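You operate a simulated robot arm through the tools that you are given. There is no shell and no other tool. Be economical: measure what you need, move in short steps, check, and stop when the job is done.

You are at the controls of a simulated two-armed robot. One attempt, no reset.

TASK
Pick up the landing driver with one hand, pass it to the other hand and put it on the top of the white sideboard.

Only the result counts: the job must be done as asked and must still hold three seconds after the hand-in. Knocking over, shifting, dropping, spilling or breaking anything else fails it.

THE ROBOT
Two 7-joint arms with two-finger parallel grippers on one trunk, on a base that drives. Base frame: it is fixed to the floor where the robot stands at the start and does not move with it; the origin is under the middle of the robot, x ahead of it, y to its left, z up. Lengths are in m, angles in rad, forces in N, time in s.
The left shoulder is at the start at [0.05, 0.168, 1.157], the right one opposite. With the tool pointing down near the work surface each hand reaches from about 0.1 to 0.66 m from the robot's upright axis, wherever it stands, measured 20 degrees to its own side. Places, roughly: top of the white sideboard [0.6, 0.6, 0.8]. Payload 1.57 kg a hand.
The TCP of each hand is the grasp point between the finger pads, 0.03 m short of the fingertips. In the tool frame z runs along the fingers and y along their closing line. The gripper opens to 0.08 m. The fingers are 0.017 m wide and 0.012 m thick; the gripper's body (0.04 by 0.082 m) begins 0.08 m behind the TCP.
Orientation is that of the tool frame in the base frame, as [roll, pitch, yaw] about the fixed x, y, z axes, in that order (R = Rz(yaw) Ry(pitch) Rx(roll)). With the fingers straight down and closing along the base's y, the tool's x points along the base's -x, its y along +y and its z along -z.

THE INTERFACE
- The arms move only by the tool jog_arm. It takes "left_plan", "right_plan" or both (then of equal length, played together; a hand with none holds still); each is a list of rows, each an object (a shift or turn left out is 0, a gripper value left out holds the last) with "delta_pos": the shift along the base's x, y, z in m, a list of three; "delta_rot": the turn, a rotation vector about the base's x, y, z in rad, a list of three; "hand": the gripper command, from -1 (shut) to 1 (fully open), values between in proportion. In form: [{"delta_pos": [dx, dy, dz], "delta_rot": [ax, ay, az], "hand": hand}, ...]. A call has 1 to 10 rows; each row shifts and turns the commanded pose from where the row before left it. Each row takes 0.2 s and may step no farther than 0.05 m and 0.15 rad from the row before; otherwise, or with a gripper value out of range, the whole call is refused. Where a pose cannot be reached the arm comes as near as it can. A force on the tool above 40 N (or 10 N above the force at the start of the call, whichever is more), or a blocked arm, ends the call early, and 0.2 s more pass. Each finger travels about 0.045 m/s and halts on what it meets, pressing with about 35 N; the grip force reading is that of the motor and also rises with nothing between the fingers. The clock runs only during rows and for 0.2 s after the last one: add rows that do not move to give the fingers time. The reply holds the time, the measured pose of the TCP, the force on the tool along the base axes, the opening and the grip force, in the units named above and with some noise, with the torque about the TCP (base axes, N m) and any sound that the robot's microphone picked up.
- Cameras (640 x 400 px; columns grow to the right, rows downward): "scene" is now at [0.124, -0.0321, 1.3774]; the picture's right is [-0.35, -0.94, 0.00], its down [-0.45, 0.17, -0.88] and it looks along [0.82, -0.31, -0.48] (base axes); focal length 214 px, centre (320, 200). "left" rides on the left gripper at [0.072, 0.007, -0.122] in its tool frame; the picture's right is [-0.09, 1.00, 0.00], its down [-0.84, -0.08, -0.54] and it looks along [-0.54, -0.05, 0.84] (tool axes); focal length 238 px, centre (320, 200). "right" rides on the right gripper at [0.072, -0.007, -0.122] in its tool frame; the picture's right is [0.09, 1.00, 0.00], its down [-0.84, 0.08, -0.54] and it looks along [-0.54, 0.05, 0.84] (tool axes); focal length 238 px, centre (320, 200). There is no depth. A picture from a camera that has moved, and an enlarged one, comes with that camera's place and axes in the base frame and with its lens.
- get_image(camera): a new picture of that camera. No time passes.
- raise_lower(by): slides the trunk up (or, below 0, down) by that many m; the arms and the scene camera ride with it, the base frame stays. It gives what a move gives, with no picture.
- roll_base(legs): drives the robot by 1 to 6 legs, each [ahead, left, turn to the left] in m, m and rad, along the robot's own axes; the way and the turn of a leg run together, so that a leg with both is an arc; at most 1.5 m and 3.142 rad a leg. The arms and the cameras ride along, it lands a little off, and it stops where it bumps. It gives what a move gives.
- turn_head(pan, tilt): turns the head with the scene camera to pan (to the left, within 1.396 rad either way) and tilt (down, from -0.506 to 1.204), counted from straight ahead of the robot. It gives what a move gives.
- enlarge(camera, box): a new picture of the part [left, top, right, bottom] of that camera's present view, enlarged. No time passes.
- close_job(): hands the job in; it is judged then, once.

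Go step by step. Nothing tells you exact positions but the pictures and the camera data: compare them with the known pose of the tool, close in by small moves and look again before you grip or let go. The budget is 120 turns and 88 pictures, counting those below and the enlarged ones. Unless the task says otherwise, let go and move clear before handing in, and close with one line.

The tools are called after ">>>" as a command line: name --argument value ..., lists and objects as JSON in quotes. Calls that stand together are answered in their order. jog_arm: Moves the arms, as the interface text tells. Its arguments: {"type":"object","properties":{"left_plan":{"type":"array","items":{"type":"object","properties":{"delta_pos":{"type":"array","items":{"type":"number"}},"delta_rot":{"type":"array","items":{"type":"number"}},"hand":{"type":"number"}}}},"right_plan":{"type":"array","items":{"type":"object","properties":{"delta_pos":{"type":"array","items":{"type":"number"}},"delta_rot":{"type":"array","items":{"type":"number"}},"hand":{"type":"number"}}}}},"required":[]} The other tools are called the same way: raise_lower (by) slides the trunk up or down; roll_base (legs) drives the base; turn_head (pan, tilt) turns the head that bears the scene camera; get_image (camera) takes a picture; enlarge (camera, box) takes an enlarged picture of a part of a camera's view; close_job () hands the job in.

At the start:

```text
t: 0.0
left_ee_pos: [0.2841, 0.0065, 1.3021]
left_tcp_rot: [-3.141, 0.001, -3.141]
left_wrist_force: [0.0, 0.1, 0.9]
left_wrist_torque: [0.01, 0.0, -0.01]
left_width: 0.08
left_gripper_force: 0.0
right_ee_pos: [0.3178, -0.3515, 1.2351]
right_tcp_rot: [-3.141, 0.001, -3.138]
right_wrist_force: [-0.1, 0.7, 0.1]
right_wrist_torque: [0.0, 0.0, -0.01]
right_width: 0.0799
right_gripper_force: 0.0
trunk travel left (down, up): [-0.325, 0.118]
robot x, y, heading: [0.0022, -0.0004, 0.004]
head pan, tilt: [-0.356, 0.503]
```

scene: 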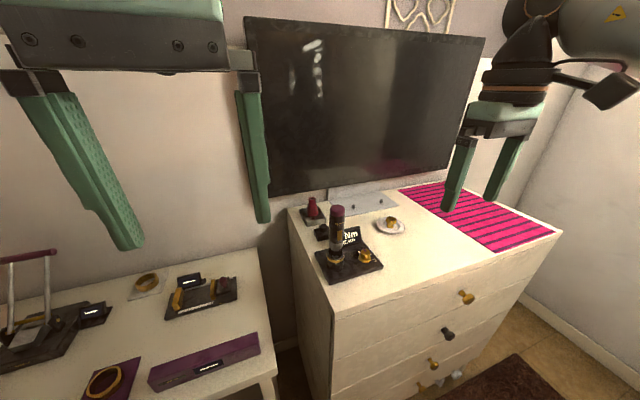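
right: 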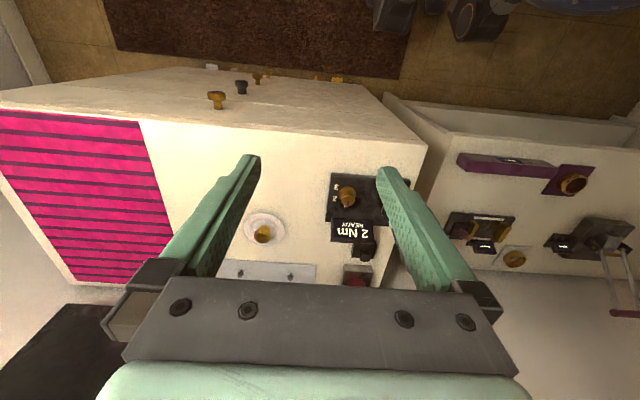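
left: 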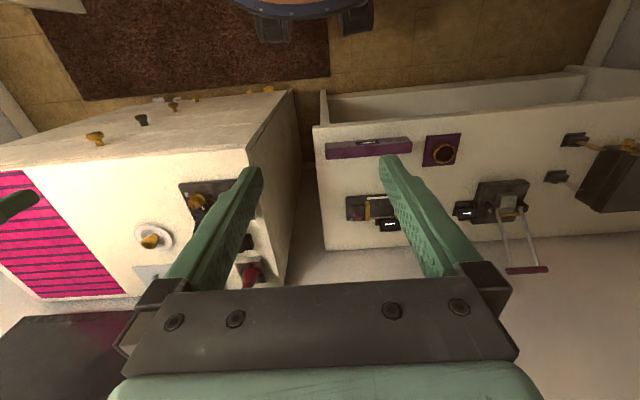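

I see a dresser with a torque-driver-like stand and a white sideboard to the left with several labelled objects. I'll enlarge both to identify the "landing driver".

>>> enlarge --camera "scene" --box '[280, 180, 440, 300]'

>>> enlarge --camera "scene" --box '[0, 230, 280, 400]'

>>> enlarge --camera "right" --box '[220, 150, 420, 300]'

```text
3.33 times, centred on (360, 240) of scene
camera zoom: at [0.124, -0.0321, 1.3774], right [-0.35, -0.94, 0.0], down [-0.45, 0.17, -0.88], along [0.82, -0.31, -0.48], focal length 715 px, centre (187, 67)
```

zoom: 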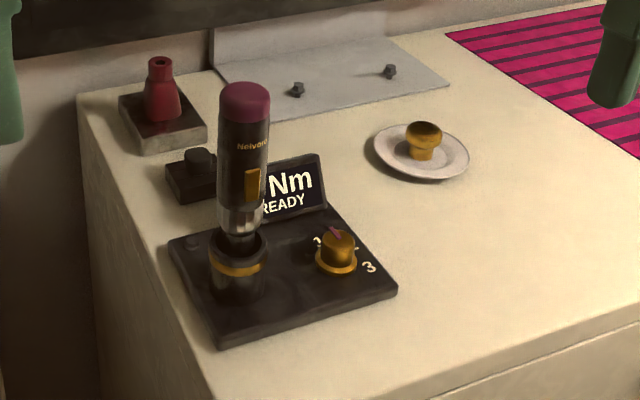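

```text
2.29 times, centred on (140, 315) of scene
camera zoom: at [0.124, -0.0321, 1.3774], right [-0.35, -0.94, 0.0], down [-0.45, 0.17, -0.88], along [0.82, -0.31, -0.48], focal length 490 px, centre (731, -63)
```

zoom: 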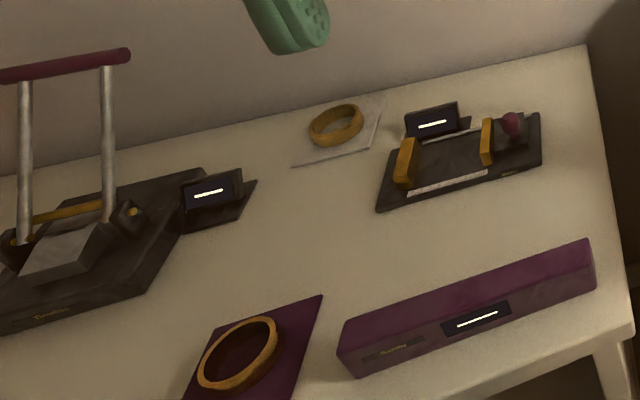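

```text
2.67 times, centred on (320, 225) of right
camera zoom: at [0.2459, -0.3591, 1.358], right [-0.09, 1.0, 0.0], down [0.84, 0.08, 0.54], along [0.54, 0.05, -0.84], focal length 636 px, centre (320, 133)
```

zoom: 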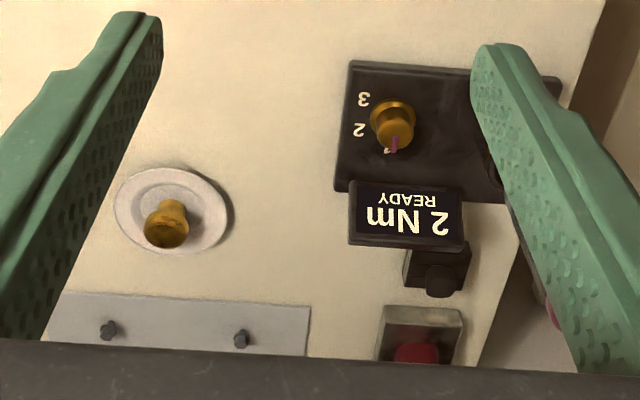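

The driver stands upright in a black dock on the dresser. I'll look at the sideboard and around for other candidates.

>>> turn_head --pan 0.75 --tilt 0.6

>>> get_image --camera "scene"

>>> turn_head --pan -0.45 --tilt 0.8

>>> get_image --camera "scene"

```text
t: 1.3
left_ee_pos: [0.2838, 0.0072, 1.3028]
left_tcp_rot: [-3.139, 0.0, -3.141]
left_wrist_force: [0.1, -0.6, -0.3]
left_wrist_torque: [-0.01, 0.02, -0.02]
left_width: 0.0799
left_gripper_force: 0.1
right_ee_pos: [0.3175, -0.3518, 1.2382]
right_tcp_rot: [-3.141, -0.001, -3.139]
right_wrist_force: [1.0, 0.1, -0.4]
right_wrist_torque: [0.0, 0.03, -0.01]
right_width: 0.0799
right_gripper_force: 0.0
trunk travel left (down, up): [-0.325, 0.118]
robot x, y, heading: [-0.0005, -0.0038, 0.004]
head pan, tilt: [0.75, 0.6]
```

```text
81 pictures are left
camera scene: at [0.1035, 0.0598, 1.3686], right [0.68, -0.73, 0.0], down [-0.41, -0.39, -0.83], along [0.6, 0.56, -0.56], focal length 214 px, centre (320, 200)
```

scene: 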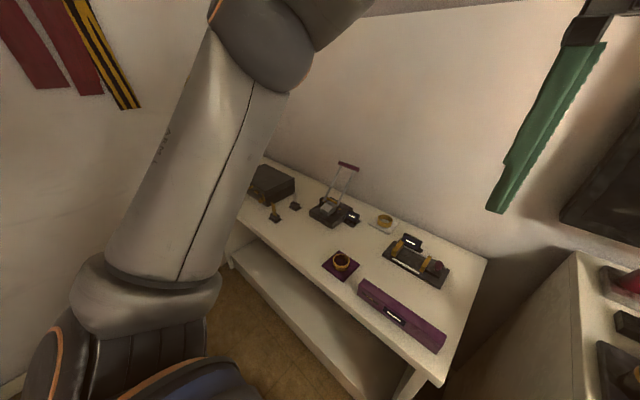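

```text
t: 2.7
left_ee_pos: [0.2851, 0.0061, 1.3029]
left_tcp_rot: [-3.141, 0.0, -3.141]
left_wrist_force: [-0.5, -0.3, 0.9]
left_wrist_torque: [-0.03, 0.0, -0.04]
left_width: 0.0798
left_gripper_force: 0.1
right_ee_pos: [0.3168, -0.3522, 1.2378]
right_tcp_rot: [-3.141, -0.001, -3.14]
right_wrist_force: [-1.0, -0.6, 0.3]
right_wrist_torque: [0.04, 0.02, -0.01]
right_width: 0.0801
right_gripper_force: 0.0
trunk travel left (down, up): [-0.325, 0.118]
robot x, y, heading: [0.0003, 0.0007, -0.001]
head pan, tilt: [-0.45, 0.799]
```

```text
80 pictures are left
camera scene: at [0.1114, -0.0355, 1.3517], right [-0.43, -0.9, 0.0], down [-0.65, 0.31, -0.7], along [0.63, -0.3, -0.72], focal length 214 px, centre (320, 200)
```

scene: 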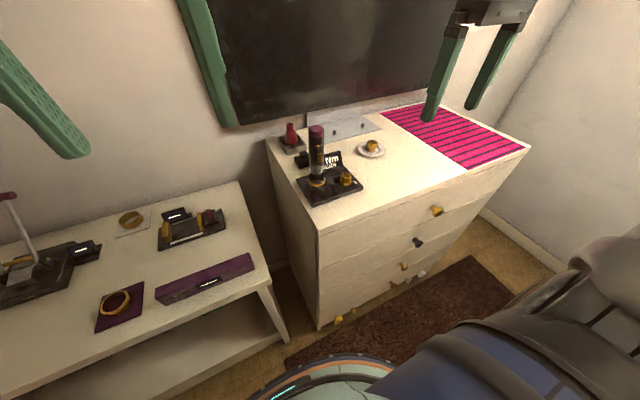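

The driver's handle appears to stand vertical at about (0.49, -0.21), top near z 1.13. I'll bring the right hand to it at a safe height and look.

>>> jog_arm --right_plan '[{"delta_pos": [0.025, 0.035, 0.005], "hand": 1}, {"delta_pos": [0.025, 0.035, 0.005]}, {"delta_pos": [0.025, 0.035, 0.005]}, {"delta_pos": [0.025, 0.035, 0.005]}, {}, {}]'

>>> get_image --camera "right"

>>> get_image --camera "scene"

```text
t: 4.1
left_ee_pos: [0.2843, 0.0056, 1.3026]
left_tcp_rot: [-3.14, 0.0, -3.14]
left_wrist_force: [-0.3, 0.2, 0.0]
left_wrist_torque: [0.0, 0.01, 0.02]
left_width: 0.0799
left_gripper_force: 0.0
right_ee_pos: [0.4188, -0.2103, 1.2556]
right_tcp_rot: [3.141, 0.001, -3.141]
right_wrist_force: [0.2, 0.2, 0.1]
right_wrist_torque: [0.02, 0.0, -0.01]
right_width: 0.08
right_gripper_force: 0.0
trunk travel left (down, up): [-0.325, 0.118]
robot x, y, heading: [-0.0015, 0.0023, -0.0]
head pan, tilt: [-0.45, 0.799]
```

```text
79 pictures are left
camera right: at [0.3467, -0.2174, 1.3773], right [-0.09, 1.0, 0.0], down [0.84, 0.08, 0.54], along [0.54, 0.05, -0.84], focal length 238 px, centre (320, 200)
```

right: 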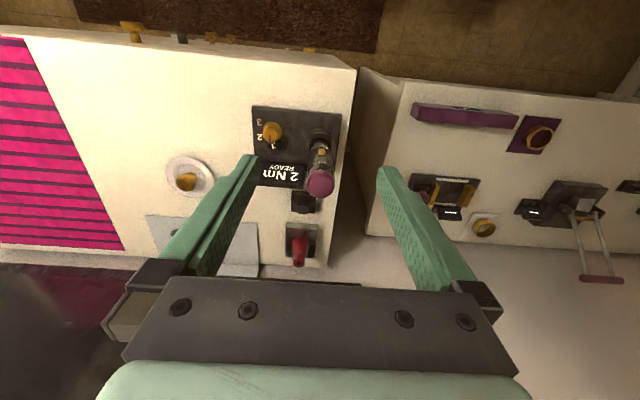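

```text
78 pictures are left
camera scene: at [0.112, -0.0356, 1.3516], right [-0.44, -0.9, 0.0], down [-0.65, 0.31, -0.7], along [0.63, -0.3, -0.72], focal length 214 px, centre (320, 200)
```

scene: 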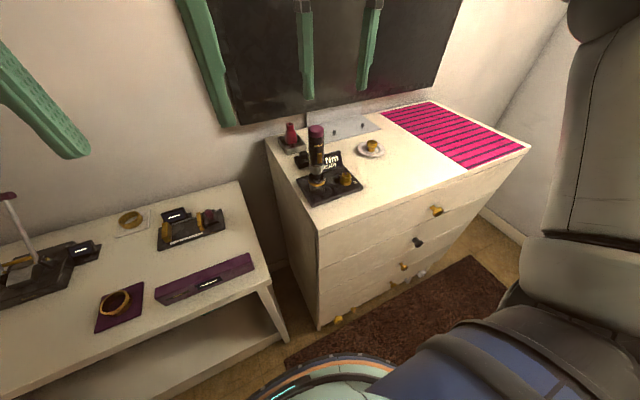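

Driver axis estimated at (0.484, -0.206), vertical. A closer look at it for detail.

>>> enlarge --camera "right" --box '[240, 90, 380, 280]'

>>> enlarge --camera "scene" --box '[270, 110, 380, 215]'

```text
2.11 times, centred on (310, 185) of right
camera zoom: at [0.3467, -0.2174, 1.3773], right [-0.09, 1.0, 0.0], down [0.84, 0.08, 0.54], along [0.54, 0.05, -0.84], focal length 502 px, centre (341, 232)
```

zoom: 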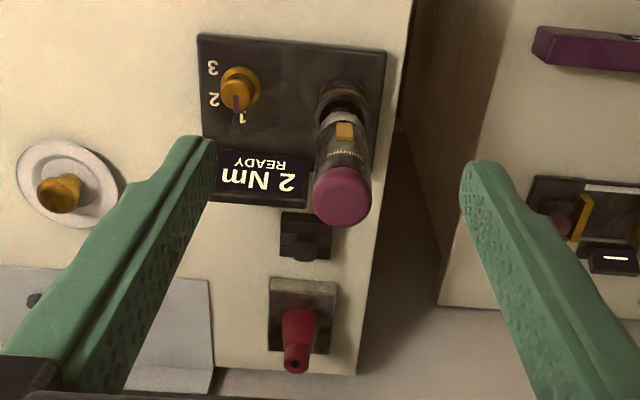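

```text
3.81 times, centred on (325, 162) of scene
camera zoom: at [0.112, -0.0356, 1.3516], right [-0.44, -0.9, 0.0], down [-0.65, 0.31, -0.7], along [0.63, -0.3, -0.72], focal length 817 px, centre (301, 343)
```

zoom: 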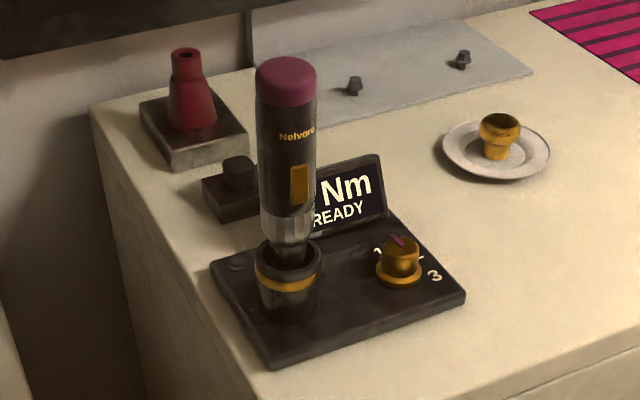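

The axis sits cleanly between the fingers along y. I'll move over it and descend partway.

>>> jog_arm --right_plan '[{"delta_pos": [0.033, 0.002, 0]}, {"delta_pos": [0.033, 0.002, 0]}, {}, {"delta_pos": [0, 0, -0.03]}, {"delta_pos": [0, 0, -0.03]}, {"delta_pos": [0, 0, -0.03]}, {}, {}]'

>>> get_image --camera "right"

>>> enlarge --camera "scene" --box '[240, 40, 420, 220]'

```text
t: 5.9
left_ee_pos: [0.2847, 0.006, 1.3032]
left_tcp_rot: [-3.14, 0.001, -3.141]
left_wrist_force: [0.3, 0.0, 1.1]
left_wrist_torque: [0.01, 0.02, 0.0]
left_width: 0.0801
left_gripper_force: 0.1
right_ee_pos: [0.4575, -0.2281, 1.1457]
right_tcp_rot: [3.141, 0.0, -3.14]
right_wrist_force: [-0.6, 0.8, -0.3]
right_wrist_torque: [0.04, 0.0, -0.01]
right_width: 0.0799
right_gripper_force: 0.1
right hand out of reach, approached as far as the arm can: row 1, 2
trunk travel left (down, up): [-0.325, 0.118]
robot x, y, heading: [-0.0, -0.0014, -0.003]
head pan, tilt: [-0.45, 0.799]
```

```text
75 pictures are left
camera right: at [0.3867, -0.2348, 1.267], right [-0.09, 1.0, 0.0], down [0.84, 0.08, 0.54], along [0.54, 0.05, -0.84], focal length 238 px, centre (320, 200)
```

right: 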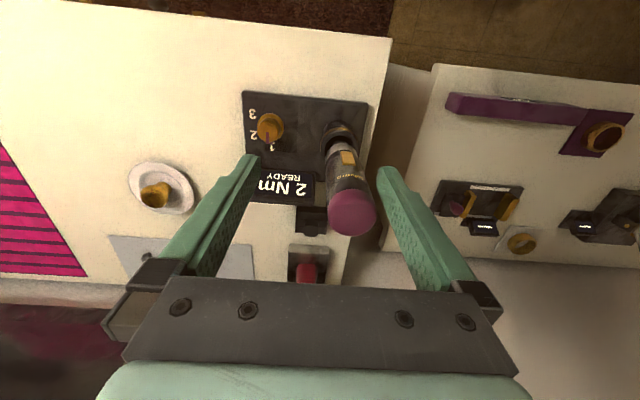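

```text
2.22 times, centred on (330, 130) of scene
camera zoom: at [0.1115, -0.0355, 1.3517], right [-0.44, -0.9, 0.0], down [-0.65, 0.31, -0.7], along [0.63, -0.3, -0.72], focal length 477 px, centre (298, 356)
```

zoom: 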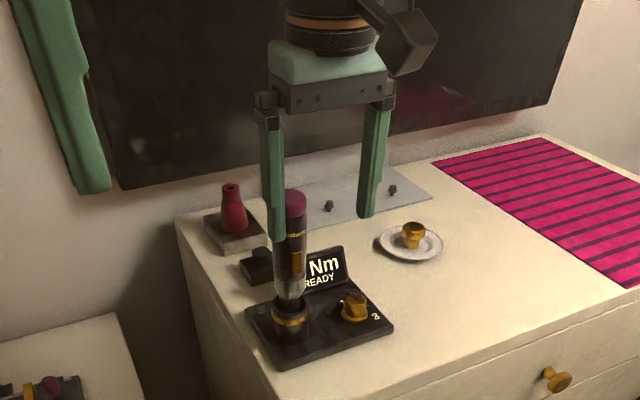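

The arm hit its reach limit at that height, so the hand sits short of the driver. I'll raise the trunk for better reach (the hand goes straight up, clear).

>>> raise_lower --by 0.1

>>> jog_arm --right_plan '[{"delta_pos": [0, 0.011, -0.02]}, {"delta_pos": [0.013, 0.011, -0.02]}, {"delta_pos": [0.013, 0, 0]}, {}, {}]'

>>> get_image --camera "right"

```text
t: 7.3
left_ee_pos: [0.2842, 0.0065, 1.4031]
left_tcp_rot: [-3.138, 0.0, -3.141]
left_wrist_force: [0.1, 0.0, 0.7]
left_wrist_torque: [0.01, 0.03, -0.01]
left_width: 0.0801
left_gripper_force: 0.0
right_ee_pos: [0.4594, -0.227, 1.245]
right_tcp_rot: [-3.142, 0.0, -3.14]
right_wrist_force: [-0.8, 0.3, 1.0]
right_wrist_torque: [-0.01, -0.03, 0.01]
right_width: 0.0799
right_gripper_force: 0.1
trunk travel left (down, up): [-0.425, 0.018]
robot x, y, heading: [-0.0005, -0.0025, -0.001]
head pan, tilt: [-0.45, 0.799]
```

```text
t: 8.5
left_ee_pos: [0.2846, 0.007, 1.4029]
left_tcp_rot: [-3.139, 0.001, -3.14]
left_wrist_force: [0.2, 0.0, 0.2]
left_wrist_torque: [-0.02, 0.0, 0.03]
left_width: 0.0803
left_gripper_force: 0.0
right_ee_pos: [0.4839, -0.2046, 1.2055]
right_tcp_rot: [-3.141, -0.001, -3.14]
right_wrist_force: [0.3, 0.8, 0.3]
right_wrist_torque: [-0.02, -0.07, 0.0]
right_width: 0.08
right_gripper_force: 0.0
trunk travel left (down, up): [-0.425, 0.018]
robot x, y, heading: [-0.0008, -0.0011, -0.003]
head pan, tilt: [-0.45, 0.799]
```

```text
73 pictures are left
camera right: at [0.413, -0.2127, 1.3275], right [-0.09, 1.0, 0.0], down [0.84, 0.08, 0.54], along [0.54, 0.05, -0.84], focal length 238 px, centre (320, 200)
```

right: 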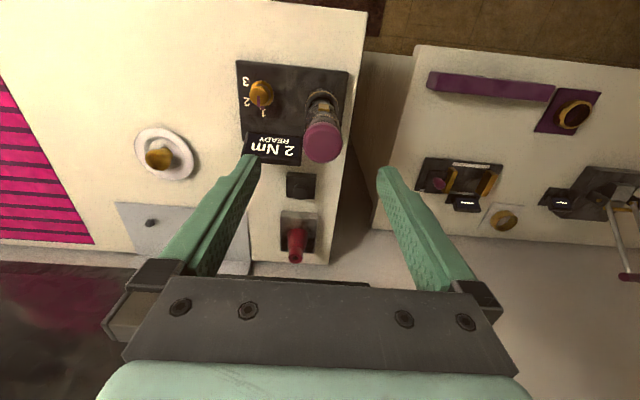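

Aligned over the driver (est. 0.482, -0.205). Descending to z ≈ 1.10.

>>> jog_arm --right_plan '[{"delta_pos": [-0.001, 0, -0.03]}, {"delta_pos": [0, 0, -0.03]}, {"delta_pos": [0, 0, -0.025]}, {"delta_pos": [0, 0, -0.02]}, {}, {}]'

>>> get_image --camera "right"

>>> turn_head --pan -0.45 --tilt 0.7

>>> get_image --camera "scene"

```text
t: 9.9
left_ee_pos: [0.2852, 0.0059, 1.4019]
left_tcp_rot: [-3.14, 0.0, -3.141]
left_wrist_force: [-0.1, 0.8, -0.7]
left_wrist_torque: [0.0, -0.03, 0.0]
left_width: 0.0803
left_gripper_force: 0.2
right_ee_pos: [0.4839, -0.2041, 1.1014]
right_tcp_rot: [3.141, 0.001, -3.139]
right_wrist_force: [-0.1, 0.3, 0.3]
right_wrist_torque: [0.02, -0.03, -0.01]
right_width: 0.0798
right_gripper_force: 0.1
trunk travel left (down, up): [-0.425, 0.018]
robot x, y, heading: [-0.0009, -0.0034, -0.004]
head pan, tilt: [-0.45, 0.799]
```

```text
72 pictures are left
camera right: at [0.4128, -0.2119, 1.222], right [-0.09, 1.0, 0.0], down [0.84, 0.08, 0.54], along [0.54, 0.05, -0.84], focal length 238 px, centre (320, 200)
```

right: 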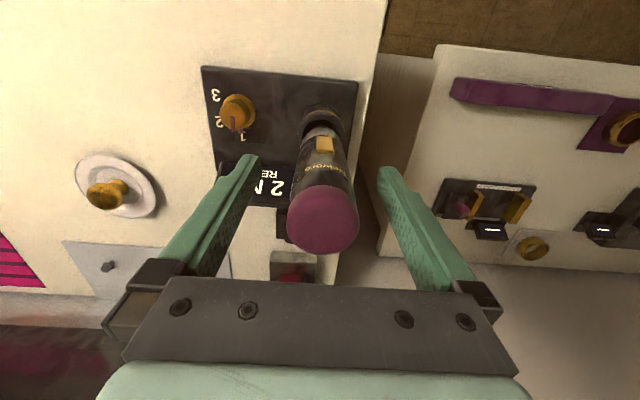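

```text
t: 10.5
left_ee_pos: [0.2846, 0.0071, 1.403]
left_tcp_rot: [-3.139, -0.001, -3.14]
left_wrist_force: [0.2, -0.4, -0.3]
left_wrist_torque: [0.02, -0.01, 0.0]
left_width: 0.0797
left_gripper_force: 0.0
right_ee_pos: [0.4853, -0.2042, 1.1004]
right_tcp_rot: [3.141, -0.001, -3.139]
right_wrist_force: [0.1, -1.1, 0.3]
right_wrist_torque: [0.04, 0.02, -0.04]
right_width: 0.0801
right_gripper_force: 0.1
trunk travel left (down, up): [-0.425, 0.018]
robot x, y, heading: [-0.0022, -0.0009, -0.002]
head pan, tilt: [-0.45, 0.7]
```

```text
71 pictures are left
camera scene: at [0.1153, -0.0374, 1.4599], right [-0.44, -0.9, 0.0], down [-0.58, 0.28, -0.76], along [0.69, -0.33, -0.64], focal length 214 px, centre (320, 200)
```

scene: 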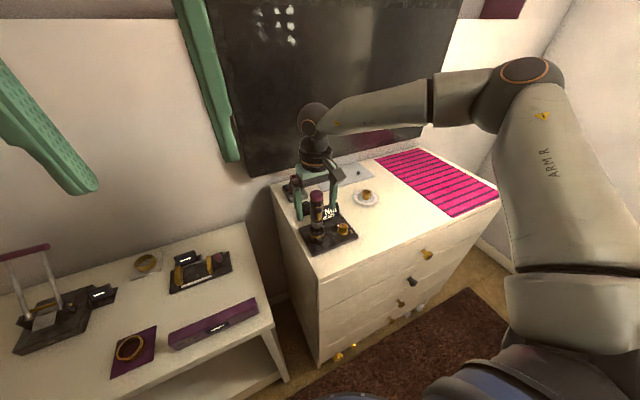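

>>> enlarge --camera "scene" --box '[270, 140, 370, 260]'

```text
3.33 times, centred on (320, 200) of scene
camera zoom: at [0.1153, -0.0374, 1.4599], right [-0.44, -0.9, 0.0], down [-0.58, 0.28, -0.76], along [0.69, -0.33, -0.64], focal length 715 px, centre (320, 200)
```

zoom: 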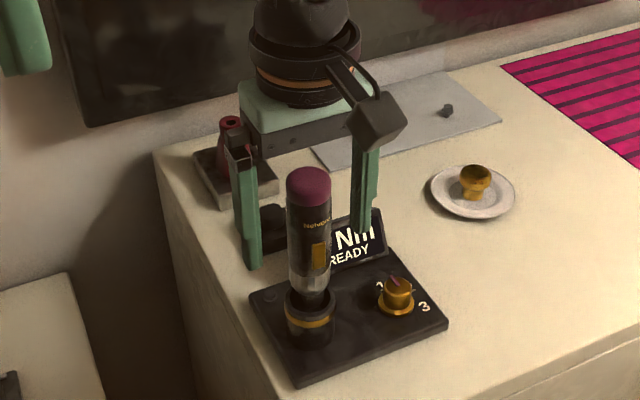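

Geometry agrees: pads straddle the upper handle, tips at about z 1.07. Closing the right gripper.

>>> jog_arm --right_plan '[{"hand": -1}, {}, {}, {}, {}, {}, {}]'

>>> enlarge --camera "scene" --box '[270, 140, 370, 260]'

```text
t: 12.1
left_ee_pos: [0.2849, 0.0059, 1.4019]
left_tcp_rot: [-3.14, 0.0, -3.141]
left_wrist_force: [-0.2, 0.5, 0.3]
left_wrist_torque: [0.02, 0.0, 0.03]
left_width: 0.0798
left_gripper_force: 0.1
right_ee_pos: [0.4842, -0.2042, 1.1011]
right_tcp_rot: [3.141, 0.0, -3.14]
right_wrist_force: [0.4, 1.1, -0.1]
right_wrist_torque: [0.14, -0.04, 0.01]
right_width: 0.0332
right_gripper_force: 34.7
trunk travel left (down, up): [-0.425, 0.018]
robot x, y, heading: [0.0003, 0.0024, 0.003]
head pan, tilt: [-0.45, 0.7]
```

```text
3.33 times, centred on (320, 200) of scene
camera zoom: at [0.1153, -0.0373, 1.46], right [-0.44, -0.9, 0.0], down [-0.58, 0.28, -0.76], along [0.69, -0.33, -0.64], focal length 715 px, centre (320, 200)
```

zoom: 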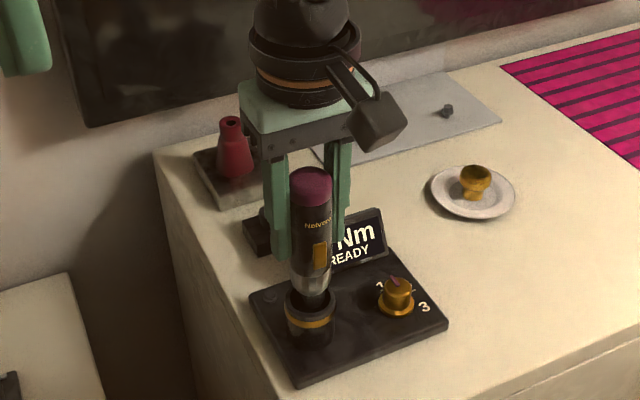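

Gripped (0.033 m). Lifting slowly straight up and checking that the dock stays put.

>>> jog_arm --right_plan '[{"delta_pos": [0, 0, 0.01]}, {"delta_pos": [0, 0, 0.01]}, {"delta_pos": [0, 0, 0.015]}, {}]'

>>> enlarge --camera "scene" --box '[270, 140, 370, 260]'

```text
t: 13.1
left_ee_pos: [0.285, 0.0058, 1.4026]
left_tcp_rot: [-3.141, 0.0, -3.139]
left_wrist_force: [-0.2, -0.1, -0.1]
left_wrist_torque: [0.01, 0.0, -0.01]
left_width: 0.0803
left_gripper_force: 0.1
right_ee_pos: [0.483, -0.2062, 1.1364]
right_tcp_rot: [-3.14, 0.0, -3.141]
right_wrist_force: [-0.6, 0.1, -3.1]
right_wrist_torque: [-0.02, -0.01, 0.0]
right_width: 0.0333
right_gripper_force: 35.0
trunk travel left (down, up): [-0.425, 0.018]
robot x, y, heading: [-0.0003, 0.0005, -0.002]
head pan, tilt: [-0.45, 0.7]
```

```text
3.33 times, centred on (320, 200) of scene
camera zoom: at [0.1157, -0.0376, 1.4599], right [-0.44, -0.9, 0.0], down [-0.58, 0.28, -0.76], along [0.69, -0.33, -0.64], focal length 715 px, centre (320, 200)
```

zoom: 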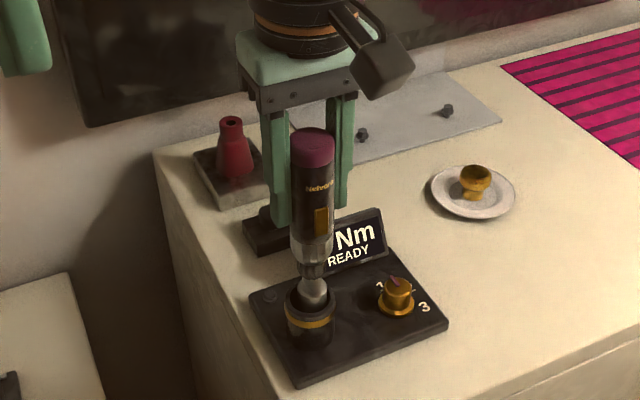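

It comes free and the dock is still. Continue lifting, then retract toward the robot.

>>> jog_arm --right_plan '[{"delta_pos": [0, 0, 0.02]}, {"delta_pos": [0, 0, 0.02]}, {"delta_pos": [0, 0, 0.025]}, {"delta_pos": [-0.01, 0, 0.03]}, {"delta_pos": [-0.03, 0, 0.02]}, {"delta_pos": [-0.035, 0, 0]}, {"delta_pos": [-0.03, 0, 0]}, {}, {}]'

>>> get_image --camera "scene"

>>> get_image --camera "right"

```text
t: 15.1
left_ee_pos: [0.2846, 0.0068, 1.4024]
left_tcp_rot: [-3.14, 0.001, 3.141]
left_wrist_force: [-0.2, 0.4, -0.6]
left_wrist_torque: [0.0, -0.01, 0.0]
left_width: 0.08
left_gripper_force: 0.0
right_ee_pos: [0.3786, -0.2069, 1.2526]
right_tcp_rot: [3.141, 0.0, -3.139]
right_wrist_force: [0.6, -0.4, -4.2]
right_wrist_torque: [-0.01, -0.03, 0.0]
right_width: 0.0329
right_gripper_force: 34.6
trunk travel left (down, up): [-0.425, 0.018]
robot x, y, heading: [0.0036, -0.0002, -0.001]
head pan, tilt: [-0.45, 0.7]
```

```text
67 pictures are left
camera scene: at [0.1152, -0.0375, 1.46], right [-0.44, -0.9, 0.0], down [-0.58, 0.28, -0.76], along [0.69, -0.33, -0.64], focal length 214 px, centre (320, 200)
```

scene: 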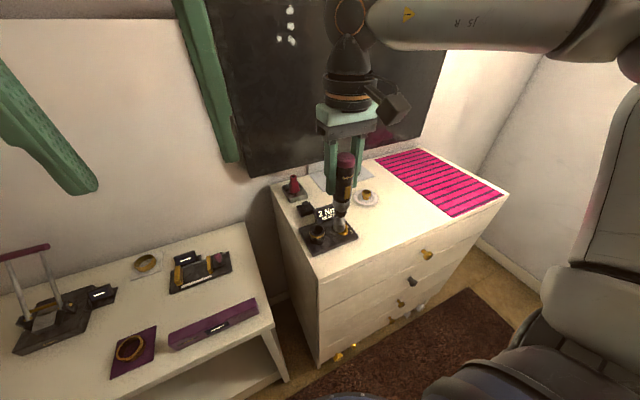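

```text
66 pictures are left
camera right: at [0.3072, -0.2139, 1.373], right [-0.09, 1.0, 0.0], down [0.84, 0.08, 0.54], along [0.54, 0.05, -0.84], focal length 238 px, centre (320, 200)
```

right: 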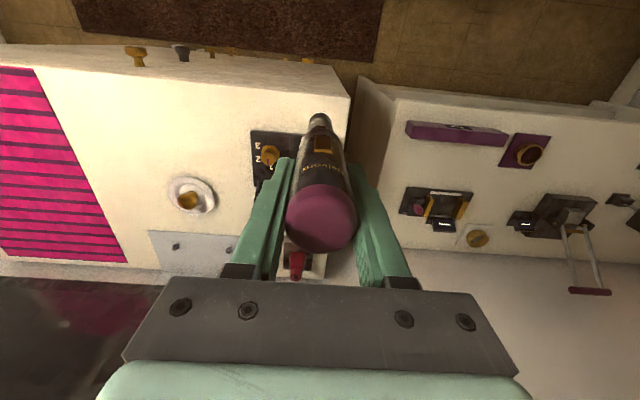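

Now rotate the right hand so the driver points to the left (+y), ready for the left hand to take it from above.

>>> jog_arm --right_plan '[{"delta_pos": [0, 0.01, 0], "delta_rot": [0.145, 0, 0]}, {"delta_pos": [0, 0.01, 0], "delta_rot": [0.145, 0, 0]}, {"delta_pos": [0, 0.01, 0], "delta_rot": [0.145, 0, 0]}, {"delta_pos": [0, 0.01, 0], "delta_rot": [0.145, 0, 0]}, {"delta_pos": [0, 0.01, 0], "delta_rot": [0.145, 0, 0]}, {}, {}]'

>>> get_image --camera "scene"

```text
t: 16.7
left_ee_pos: [0.2851, 0.0072, 1.4036]
left_tcp_rot: [-3.139, -0.001, -3.138]
left_wrist_force: [0.0, -0.2, -0.2]
left_wrist_torque: [0.01, 0.02, 0.01]
left_width: 0.0799
left_gripper_force: 0.0
right_ee_pos: [0.3776, -0.1552, 1.2499]
right_tcp_rot: [2.415, 0.001, -3.138]
right_wrist_force: [-0.1, 0.5, -4.2]
right_wrist_torque: [-0.15, -0.03, 0.01]
right_width: 0.0331
right_gripper_force: 35.0
trunk travel left (down, up): [-0.425, 0.018]
robot x, y, heading: [0.0033, 0.0005, -0.005]
head pan, tilt: [-0.45, 0.7]
```

```text
65 pictures are left
camera scene: at [0.1155, -0.0376, 1.4599], right [-0.44, -0.9, 0.0], down [-0.58, 0.28, -0.76], along [0.69, -0.33, -0.64], focal length 214 px, centre (320, 200)
```

scene: 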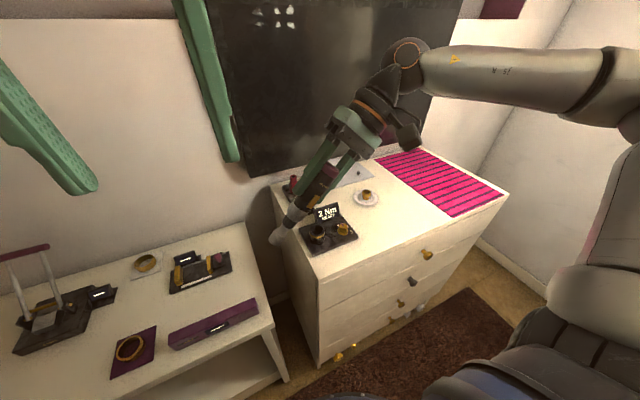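

Good progress. Finish the right hand's turn while the left hand yaws -90° at its safe height.

>>> jog_arm --right_plan '[{"delta_pos": [0, 0.005, 0], "delta_rot": [0.145, 0, 0]}, {"delta_pos": [0, 0.005, 0], "delta_rot": [0.145, 0, 0]}, {"delta_pos": [0, 0.01, 0], "delta_rot": [0.145, 0, 0]}, {"delta_pos": [0, 0.01, 0], "delta_rot": [0.145, 0, 0]}, {"delta_pos": [0, 0.01, 0], "delta_rot": [0.145, 0, 0]}, {"delta_pos": [0, 0.01, 0], "delta_rot": [0.12, 0, 0]}, {}, {}]' --left_plan '[{"delta_pos": [0, 0.02, 0], "delta_rot": [0, 0, -0.145], "hand": 1}, {"delta_pos": [0, 0.02, 0], "delta_rot": [0, 0, -0.145]}, {"delta_pos": [0, 0.02, 0], "delta_rot": [0, 0, -0.145]}, {"delta_pos": [0, 0.02, 0], "delta_rot": [0, 0, -0.145]}, {"delta_pos": [0, 0.02, 0], "delta_rot": [0, 0, -0.145]}, {"delta_rot": [0, 0, -0.145]}, {"delta_rot": [0, 0, -0.145]}, {"delta_rot": [0, 0, -0.145]}]'

>>> get_image --camera "scene"

```text
t: 18.5
left_ee_pos: [0.2848, 0.1068, 1.4029]
left_tcp_rot: [-3.141, -0.001, 1.98]
left_wrist_force: [0.2, -0.2, 0.1]
left_wrist_torque: [0.03, -0.02, 0.01]
left_width: 0.08
left_gripper_force: 0.1
right_ee_pos: [0.354, -0.116, 1.3108]
right_tcp_rot: [1.589, -0.007, 3.137]
right_wrist_force: [-0.6, 0.3, -4.0]
right_wrist_torque: [-0.18, -0.02, -0.02]
right_width: 0.033
right_gripper_force: 35.8
right hand out of reach, approached as far as the arm can: row 5, 6
trunk travel left (down, up): [-0.425, 0.018]
robot x, y, heading: [0.0001, -0.0006, 0.002]
head pan, tilt: [-0.45, 0.7]
```

```text
64 pictures are left
camera scene: at [0.1152, -0.0374, 1.46], right [-0.44, -0.9, 0.0], down [-0.58, 0.28, -0.77], along [0.69, -0.33, -0.64], focal length 214 px, centre (320, 200)
```

scene: 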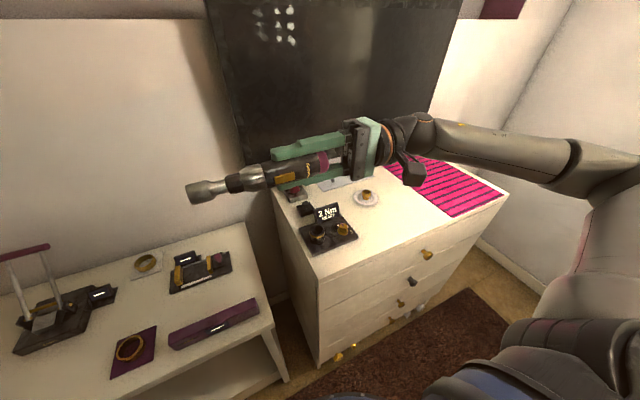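

The driver is horizontal, pointing left, at z ≈ 1.31. I'll nudge the right hand a bit lower and left, and finish the left hand's yaw.

>>> jog_arm --right_plan '[{"delta_pos": [0, 0.01, -0.01]}, {"delta_pos": [0, 0.01, -0.01]}, {"delta_pos": [0, 0.01, -0.01]}, {"delta_pos": [0, 0.01, -0.01]}, {}]' --left_plan '[{"delta_rot": [0, 0, -0.14]}, {"delta_rot": [0, 0, -0.14]}, {"delta_rot": [0, 0, -0.13]}, {}, {}]'

>>> turn_head --pan -0.1 --tilt 0.45

>>> get_image --camera "scene"

>>> get_image --camera "left"

```text
t: 19.7
left_ee_pos: [0.242, 0.0819, 1.361]
left_tcp_rot: [-3.139, 0.001, 1.573]
left_wrist_force: [0.4, 0.2, 0.5]
left_wrist_torque: [0.02, 0.03, -0.01]
left_width: 0.0802
left_gripper_force: 0.1
left hand out of reach, approached as far as the arm can: row 1, 2, 3
right_ee_pos: [0.3364, -0.0871, 1.3163]
right_tcp_rot: [1.577, -0.001, 3.139]
right_wrist_force: [0.1, -0.4, -2.9]
right_wrist_torque: [-0.19, -0.02, 0.02]
right_width: 0.033
right_gripper_force: 34.9
right hand out of reach, approached as far as the arm can: row 1, 2, 3, 4
trunk travel left (down, up): [-0.425, 0.018]
robot x, y, heading: [-0.0018, 0.0009, 0.003]
head pan, tilt: [-0.45, 0.7]
```

```text
t: 20.6
left_ee_pos: [0.2426, 0.0817, 1.3605]
left_tcp_rot: [-3.139, 0.002, 1.573]
left_wrist_force: [0.8, -0.6, 0.5]
left_wrist_torque: [-0.04, -0.03, -0.02]
left_width: 0.0798
left_gripper_force: 0.0
right_ee_pos: [0.3375, -0.0874, 1.3169]
right_tcp_rot: [1.579, 0.0, 3.139]
right_wrist_force: [0.6, 0.1, -4.1]
right_wrist_torque: [-0.2, -0.01, 0.0]
right_width: 0.0333
right_gripper_force: 34.9
trunk travel left (down, up): [-0.425, 0.018]
robot x, y, heading: [-0.0011, -0.0017, -0.003]
head pan, tilt: [-0.099, 0.45]
```

```text
63 pictures are left
camera scene: at [0.1305, -0.0096, 1.4821], right [-0.1, -0.99, 0.0], down [-0.43, 0.04, -0.9], along [0.9, -0.09, -0.44], focal length 214 px, centre (320, 200)
```

scene: 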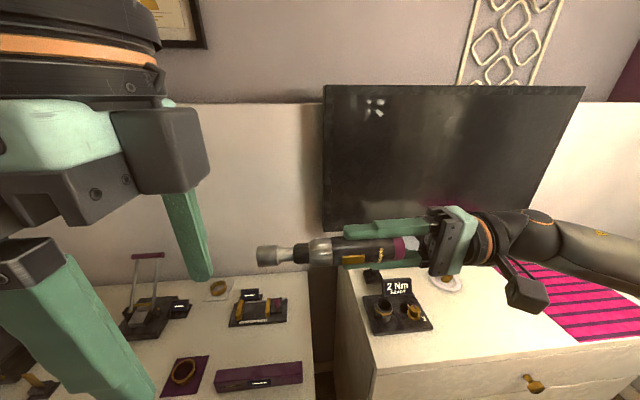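

```text
62 pictures are left
camera left: at [0.2491, 0.1533, 1.4832], right [1.0, -0.09, 0.0], down [-0.07, -0.84, 0.54], along [-0.05, -0.54, -0.84], focal length 238 px, centre (320, 200)
```

left: 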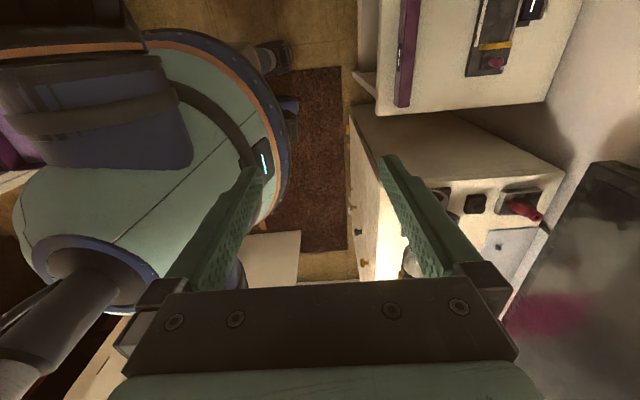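

Both arms are at awkward limits this high. New plan: right hand returns to tool-down (driver vertical) further out and lower; the left hand will take it horizontally from the left-front. Unwinding now.

>>> jog_arm --right_plan '[{"delta_pos": [0.005, 0, 0], "delta_rot": [-0.15, 0, 0]}, {"delta_pos": [0.005, 0, 0], "delta_rot": [-0.15, 0, 0]}, {"delta_pos": [0.005, 0, -0.01], "delta_rot": [-0.15, 0, 0]}, {"delta_pos": [0.01, 0, -0.01], "delta_rot": [-0.15, 0, 0]}, {"delta_pos": [0.01, 0, -0.01], "delta_rot": [-0.15, 0, 0]}, {"delta_pos": [0.01, 0, -0.01], "delta_rot": [-0.15, 0, 0]}, {"delta_pos": [0.01, 0, -0.01], "delta_rot": [-0.15, 0, 0]}, {"delta_pos": [0.01, 0, -0.01], "delta_rot": [-0.15, 0, 0]}, {"delta_rot": [-0.15, 0, 0]}, {"delta_rot": [-0.15, 0, 0]}]' --left_plan '[{"delta_pos": [0, 0.02, 0]}, {"delta_pos": [0, 0.02, 0], "delta_rot": [0, 0, 0.07]}, {"delta_pos": [0.01, 0.02, -0.01], "delta_rot": [0, 0, 0.1]}, {"delta_pos": [0.01, 0.02, -0.02], "delta_rot": [0, 0, 0.1]}, {"delta_pos": [0.01, 0.02, -0.02], "delta_rot": [0, 0, 0.1]}, {"delta_pos": [0.01, 0.02, -0.02], "delta_rot": [0, 0, 0.1]}, {"delta_pos": [0.01, 0.02, -0.02], "delta_rot": [0, 0, 0.1]}, {"delta_pos": [0.01, 0.02, -0.02], "delta_rot": [0, 0, 0.1]}, {"delta_pos": [0, 0, -0.02]}, {}]'

>>> get_image --camera "scene"

```text
t: 22.8
left_ee_pos: [0.2974, 0.2397, 1.2274]
left_tcp_rot: [3.141, 0.0, 2.243]
left_wrist_force: [0.8, -0.5, -0.2]
left_wrist_torque: [-0.02, -0.02, 0.02]
left_width: 0.08
left_gripper_force: 0.1
left hand out of reach, approached as far as the arm can: row 1
right_ee_pos: [0.4096, -0.121, 1.2707]
right_tcp_rot: [3.022, 0.001, 3.141]
right_wrist_force: [-0.4, 0.1, -2.5]
right_wrist_torque: [-0.05, -0.02, 0.0]
right_width: 0.0333
right_gripper_force: 34.8
right hand out of reach, approached as far as the arm can: row 10
trunk travel left (down, up): [-0.425, 0.018]
robot x, y, heading: [-0.0003, -0.0015, 0.001]
head pan, tilt: [-0.099, 0.45]
```

```text
61 pictures are left
camera scene: at [0.1288, -0.0099, 1.4823], right [-0.1, -1.0, 0.0], down [-0.43, 0.04, -0.9], along [0.9, -0.09, -0.43], focal length 214 px, centre (320, 200)
```

scene: 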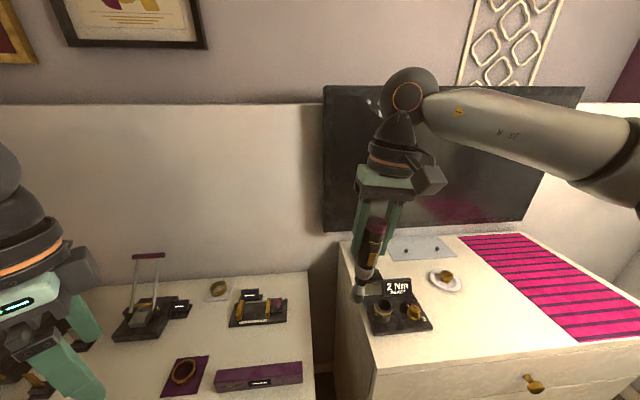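

Move right hand down and over to about (0.42, -0.02, 1.19) and straighten it; tilt the left hand toward horizontal, pointing forward-right.

>>> jog_arm --right_plan '[{"delta_pos": [0, 0.01, -0.02]}, {"delta_pos": [0, 0.015, -0.02]}, {"delta_pos": [0, 0.02, -0.015], "delta_rot": [-0.03, 0, 0]}, {"delta_pos": [0, 0.02, -0.015], "delta_rot": [-0.03, 0, 0]}, {"delta_pos": [0.005, 0.02, -0.01], "delta_rot": [-0.03, 0, 0]}, {"delta_pos": [0.005, 0.015, 0], "delta_rot": [-0.03, 0, 0]}, {}, {}, {}, {}]' --left_plan '[{"delta_pos": [0, 0, -0.01], "delta_rot": [-0.1135, -0.0902, 0]}, {"delta_pos": [0, 0, -0.01], "delta_rot": [-0.1135, -0.0902, 0]}, {"delta_pos": [0, 0, -0.01], "delta_rot": [-0.1135, -0.0902, 0]}, {"delta_pos": [0, 0, -0.01], "delta_rot": [-0.1135, -0.0902, 0]}, {"delta_pos": [0, 0, -0.01], "delta_rot": [-0.1135, -0.0902, 0]}, {"delta_pos": [0, 0, -0.01], "delta_rot": [-0.1135, -0.0902, 0]}, {"delta_pos": [0, 0, -0.01], "delta_rot": [-0.1135, -0.0902, 0]}, {"delta_pos": [0, 0, -0.01], "delta_rot": [-0.1135, -0.0902, 0]}, {"delta_pos": [0, 0, -0.01], "delta_rot": [-0.1135, -0.0902, 0]}, {"delta_pos": [0, 0, -0.01], "delta_rot": [-0.1135, -0.0902, 0]}]'

>>> get_image --camera "scene"

>>> get_image --camera "left"

```text
t: 25.0
left_ee_pos: [0.2909, 0.2439, 1.2946]
left_tcp_rot: [-3.119, 1.448, 2.261]
left_wrist_force: [0.2, 0.0, -0.4]
left_wrist_torque: [0.0, -0.01, 0.0]
left_width: 0.08
left_gripper_force: 0.2
left hand out of reach, approached as far as the arm can: row 4, 5, 6, 7, 8, 9, 10
right_ee_pos: [0.4129, -0.1343, 1.2324]
right_tcp_rot: [3.139, 0.0, -3.139]
right_wrist_force: [-0.5, 0.4, -3.0]
right_wrist_torque: [-0.04, -0.01, -0.02]
right_width: 0.0333
right_gripper_force: 35.4
right hand out of reach, approached as far as the arm can: row 2, 3, 4, 5, 6
trunk travel left (down, up): [-0.425, 0.018]
robot x, y, heading: [-0.001, 0.0011, -0.001]
head pan, tilt: [-0.099, 0.45]
```

```text
60 pictures are left
camera scene: at [0.1306, -0.0098, 1.4821], right [-0.1, -1.0, 0.0], down [-0.43, 0.04, -0.9], along [0.9, -0.09, -0.44], focal length 214 px, centre (320, 200)
```

scene: 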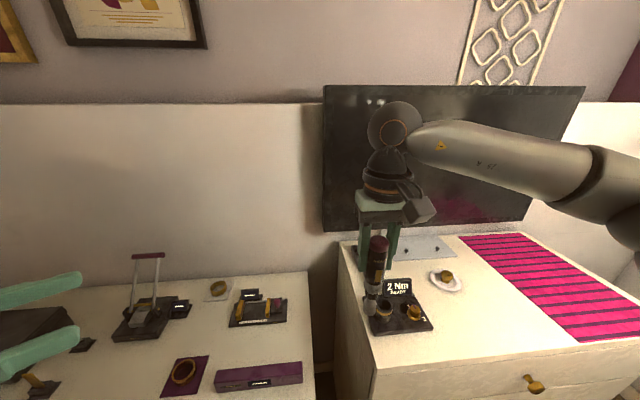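

```text
59 pictures are left
camera left: at [0.2161, 0.3492, 1.2388], right [0.79, 0.61, 0.09], down [-0.33, 0.3, 0.9], along [0.52, -0.74, 0.43], focal length 238 px, centre (320, 200)
```

left: 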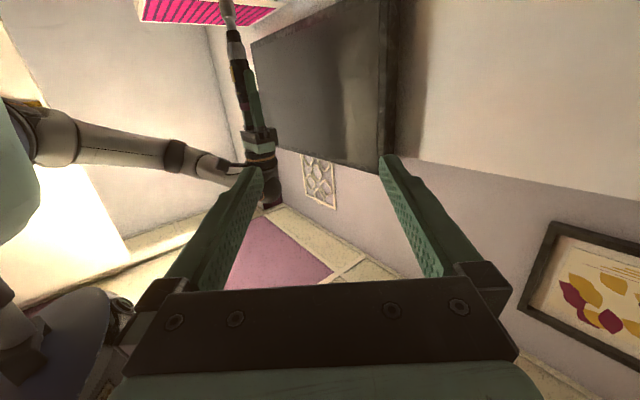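

The right hand is limited near y ≈ -0.13, so the left hand will come to it. Bringing the left hand (nearly horizontal) to a pre-grasp short of the driver.

>>> jog_arm --left_plan '[{"delta_pos": [0.01, -0.03, -0.015]}, {"delta_pos": [0.01, -0.03, -0.015]}, {"delta_pos": [0.005, -0.03, -0.015]}, {"delta_pos": [0.005, -0.03, -0.015]}, {"delta_pos": [0.005, -0.03, -0.015]}, {"delta_pos": [0.005, -0.03, -0.015]}, {}, {}]'

>>> get_image --camera "scene"

>>> get_image --camera "left"

```text
t: 26.8
left_ee_pos: [0.3119, 0.2247, 1.3044]
left_tcp_rot: [-3.127, 1.448, 2.253]
left_wrist_force: [0.4, -0.4, 0.2]
left_wrist_torque: [0.02, -0.01, -0.04]
left_width: 0.0798
left_gripper_force: 0.0
left hand out of reach, approached as far as the arm can: row 1, 2, 3, 4, 5, 6
right_ee_pos: [0.4125, -0.1344, 1.2325]
right_tcp_rot: [3.14, 0.001, -3.139]
right_wrist_force: [-0.4, 0.2, -3.8]
right_wrist_torque: [-0.06, -0.03, -0.02]
right_width: 0.033
right_gripper_force: 35.0
trunk travel left (down, up): [-0.425, 0.018]
robot x, y, heading: [0.0011, -0.0009, -0.006]
head pan, tilt: [-0.099, 0.45]
```

```text
58 pictures are left
camera scene: at [0.1305, -0.0096, 1.4821], right [-0.1, -1.0, 0.0], down [-0.43, 0.04, -0.9], along [0.9, -0.09, -0.44], focal length 214 px, centre (320, 200)
```

scene: 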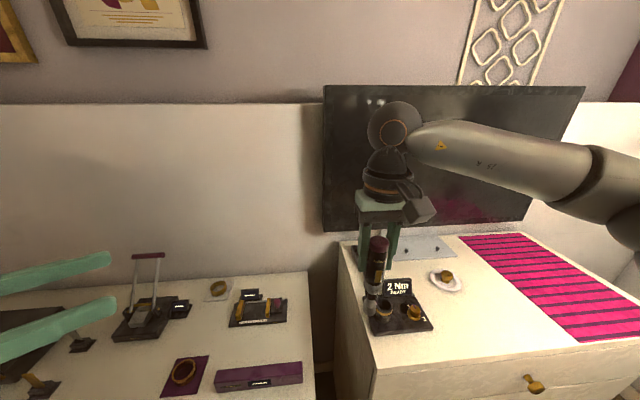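

```text
57 pictures are left
camera left: at [0.2374, 0.3293, 1.2491], right [0.79, 0.61, 0.09], down [-0.33, 0.29, 0.9], along [0.52, -0.74, 0.43], focal length 238 px, centre (320, 200)
```

left: 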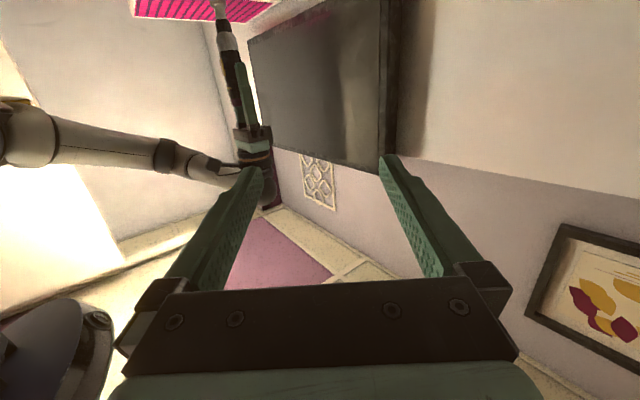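

Horizontal left poses close to the shoulder hit joint limits. I'll reduce its tilt and carry it farther forward, where the wrist has more room, then tilt again.

>>> jog_arm --left_plan '[{"delta_rot": [0.1135, 0.0902, 0]}, {"delta_rot": [0.1135, 0.0902, 0]}, {"delta_rot": [0.1135, 0.0902, 0]}, {"delta_rot": [0.1135, 0.0902, 0]}, {"delta_pos": [0.02, 0, -0.02], "delta_rot": [0.1135, 0.0902, 0]}, {"delta_pos": [0.03, -0.01, -0.02]}, {"delta_pos": [0.03, -0.02, -0.02]}, {"delta_pos": [0.03, -0.02, -0.02]}, {"delta_pos": [0.02, -0.02, -0.02]}, {}]'

>>> get_image --camera "scene"

```text
t: 29.0
left_ee_pos: [0.4416, 0.1539, 1.2051]
left_tcp_rot: [-3.14, 0.726, 2.244]
left_wrist_force: [-0.7, 0.5, -0.6]
left_wrist_torque: [0.0, 0.04, 0.0]
left_width: 0.08
left_gripper_force: 0.1
right_ee_pos: [0.412, -0.1349, 1.2329]
right_tcp_rot: [3.14, 0.0, -3.139]
right_wrist_force: [0.8, -0.7, -3.8]
right_wrist_torque: [-0.02, -0.02, 0.02]
right_width: 0.0332
right_gripper_force: 35.1
trunk travel left (down, up): [-0.425, 0.018]
robot x, y, heading: [0.0025, 0.0005, 0.003]
head pan, tilt: [-0.099, 0.45]
```

```text
56 pictures are left
camera scene: at [0.1303, -0.0094, 1.4822], right [-0.1, -1.0, 0.0], down [-0.43, 0.04, -0.9], along [0.9, -0.09, -0.44], focal length 214 px, centre (320, 200)
```

scene: 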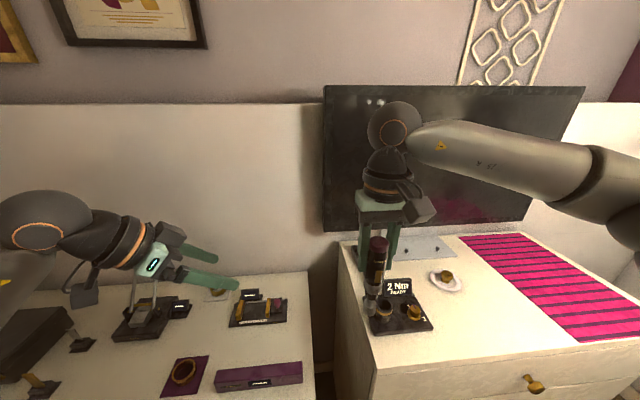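

Reached well there. Now tilt further in place.

>>> jog_arm --left_plan '[{"delta_rot": [-0.1135, -0.0902, 0]}, {"delta_rot": [-0.1135, -0.0902, 0]}, {"delta_rot": [-0.1135, -0.0902, 0]}, {"delta_rot": [-0.1135, -0.0902, 0]}, {}]'

```text
t: 30.2
left_ee_pos: [0.4394, 0.1424, 1.2045]
left_tcp_rot: [3.141, 1.305, 2.244]
left_wrist_force: [0.4, 0.3, -0.5]
left_wrist_torque: [0.01, -0.01, 0.01]
left_width: 0.0799
left_gripper_force: 0.2
left hand out of reach, approached as far as the arm can: row 2, 3
right_ee_pos: [0.4127, -0.1341, 1.2322]
right_tcp_rot: [3.14, 0.001, -3.14]
right_wrist_force: [-0.5, -0.5, -2.6]
right_wrist_torque: [-0.02, 0.01, 0.03]
right_width: 0.033
right_gripper_force: 35.1
trunk travel left (down, up): [-0.425, 0.018]
robot x, y, heading: [-0.0011, -0.0008, 0.002]
head pan, tilt: [-0.099, 0.45]
```

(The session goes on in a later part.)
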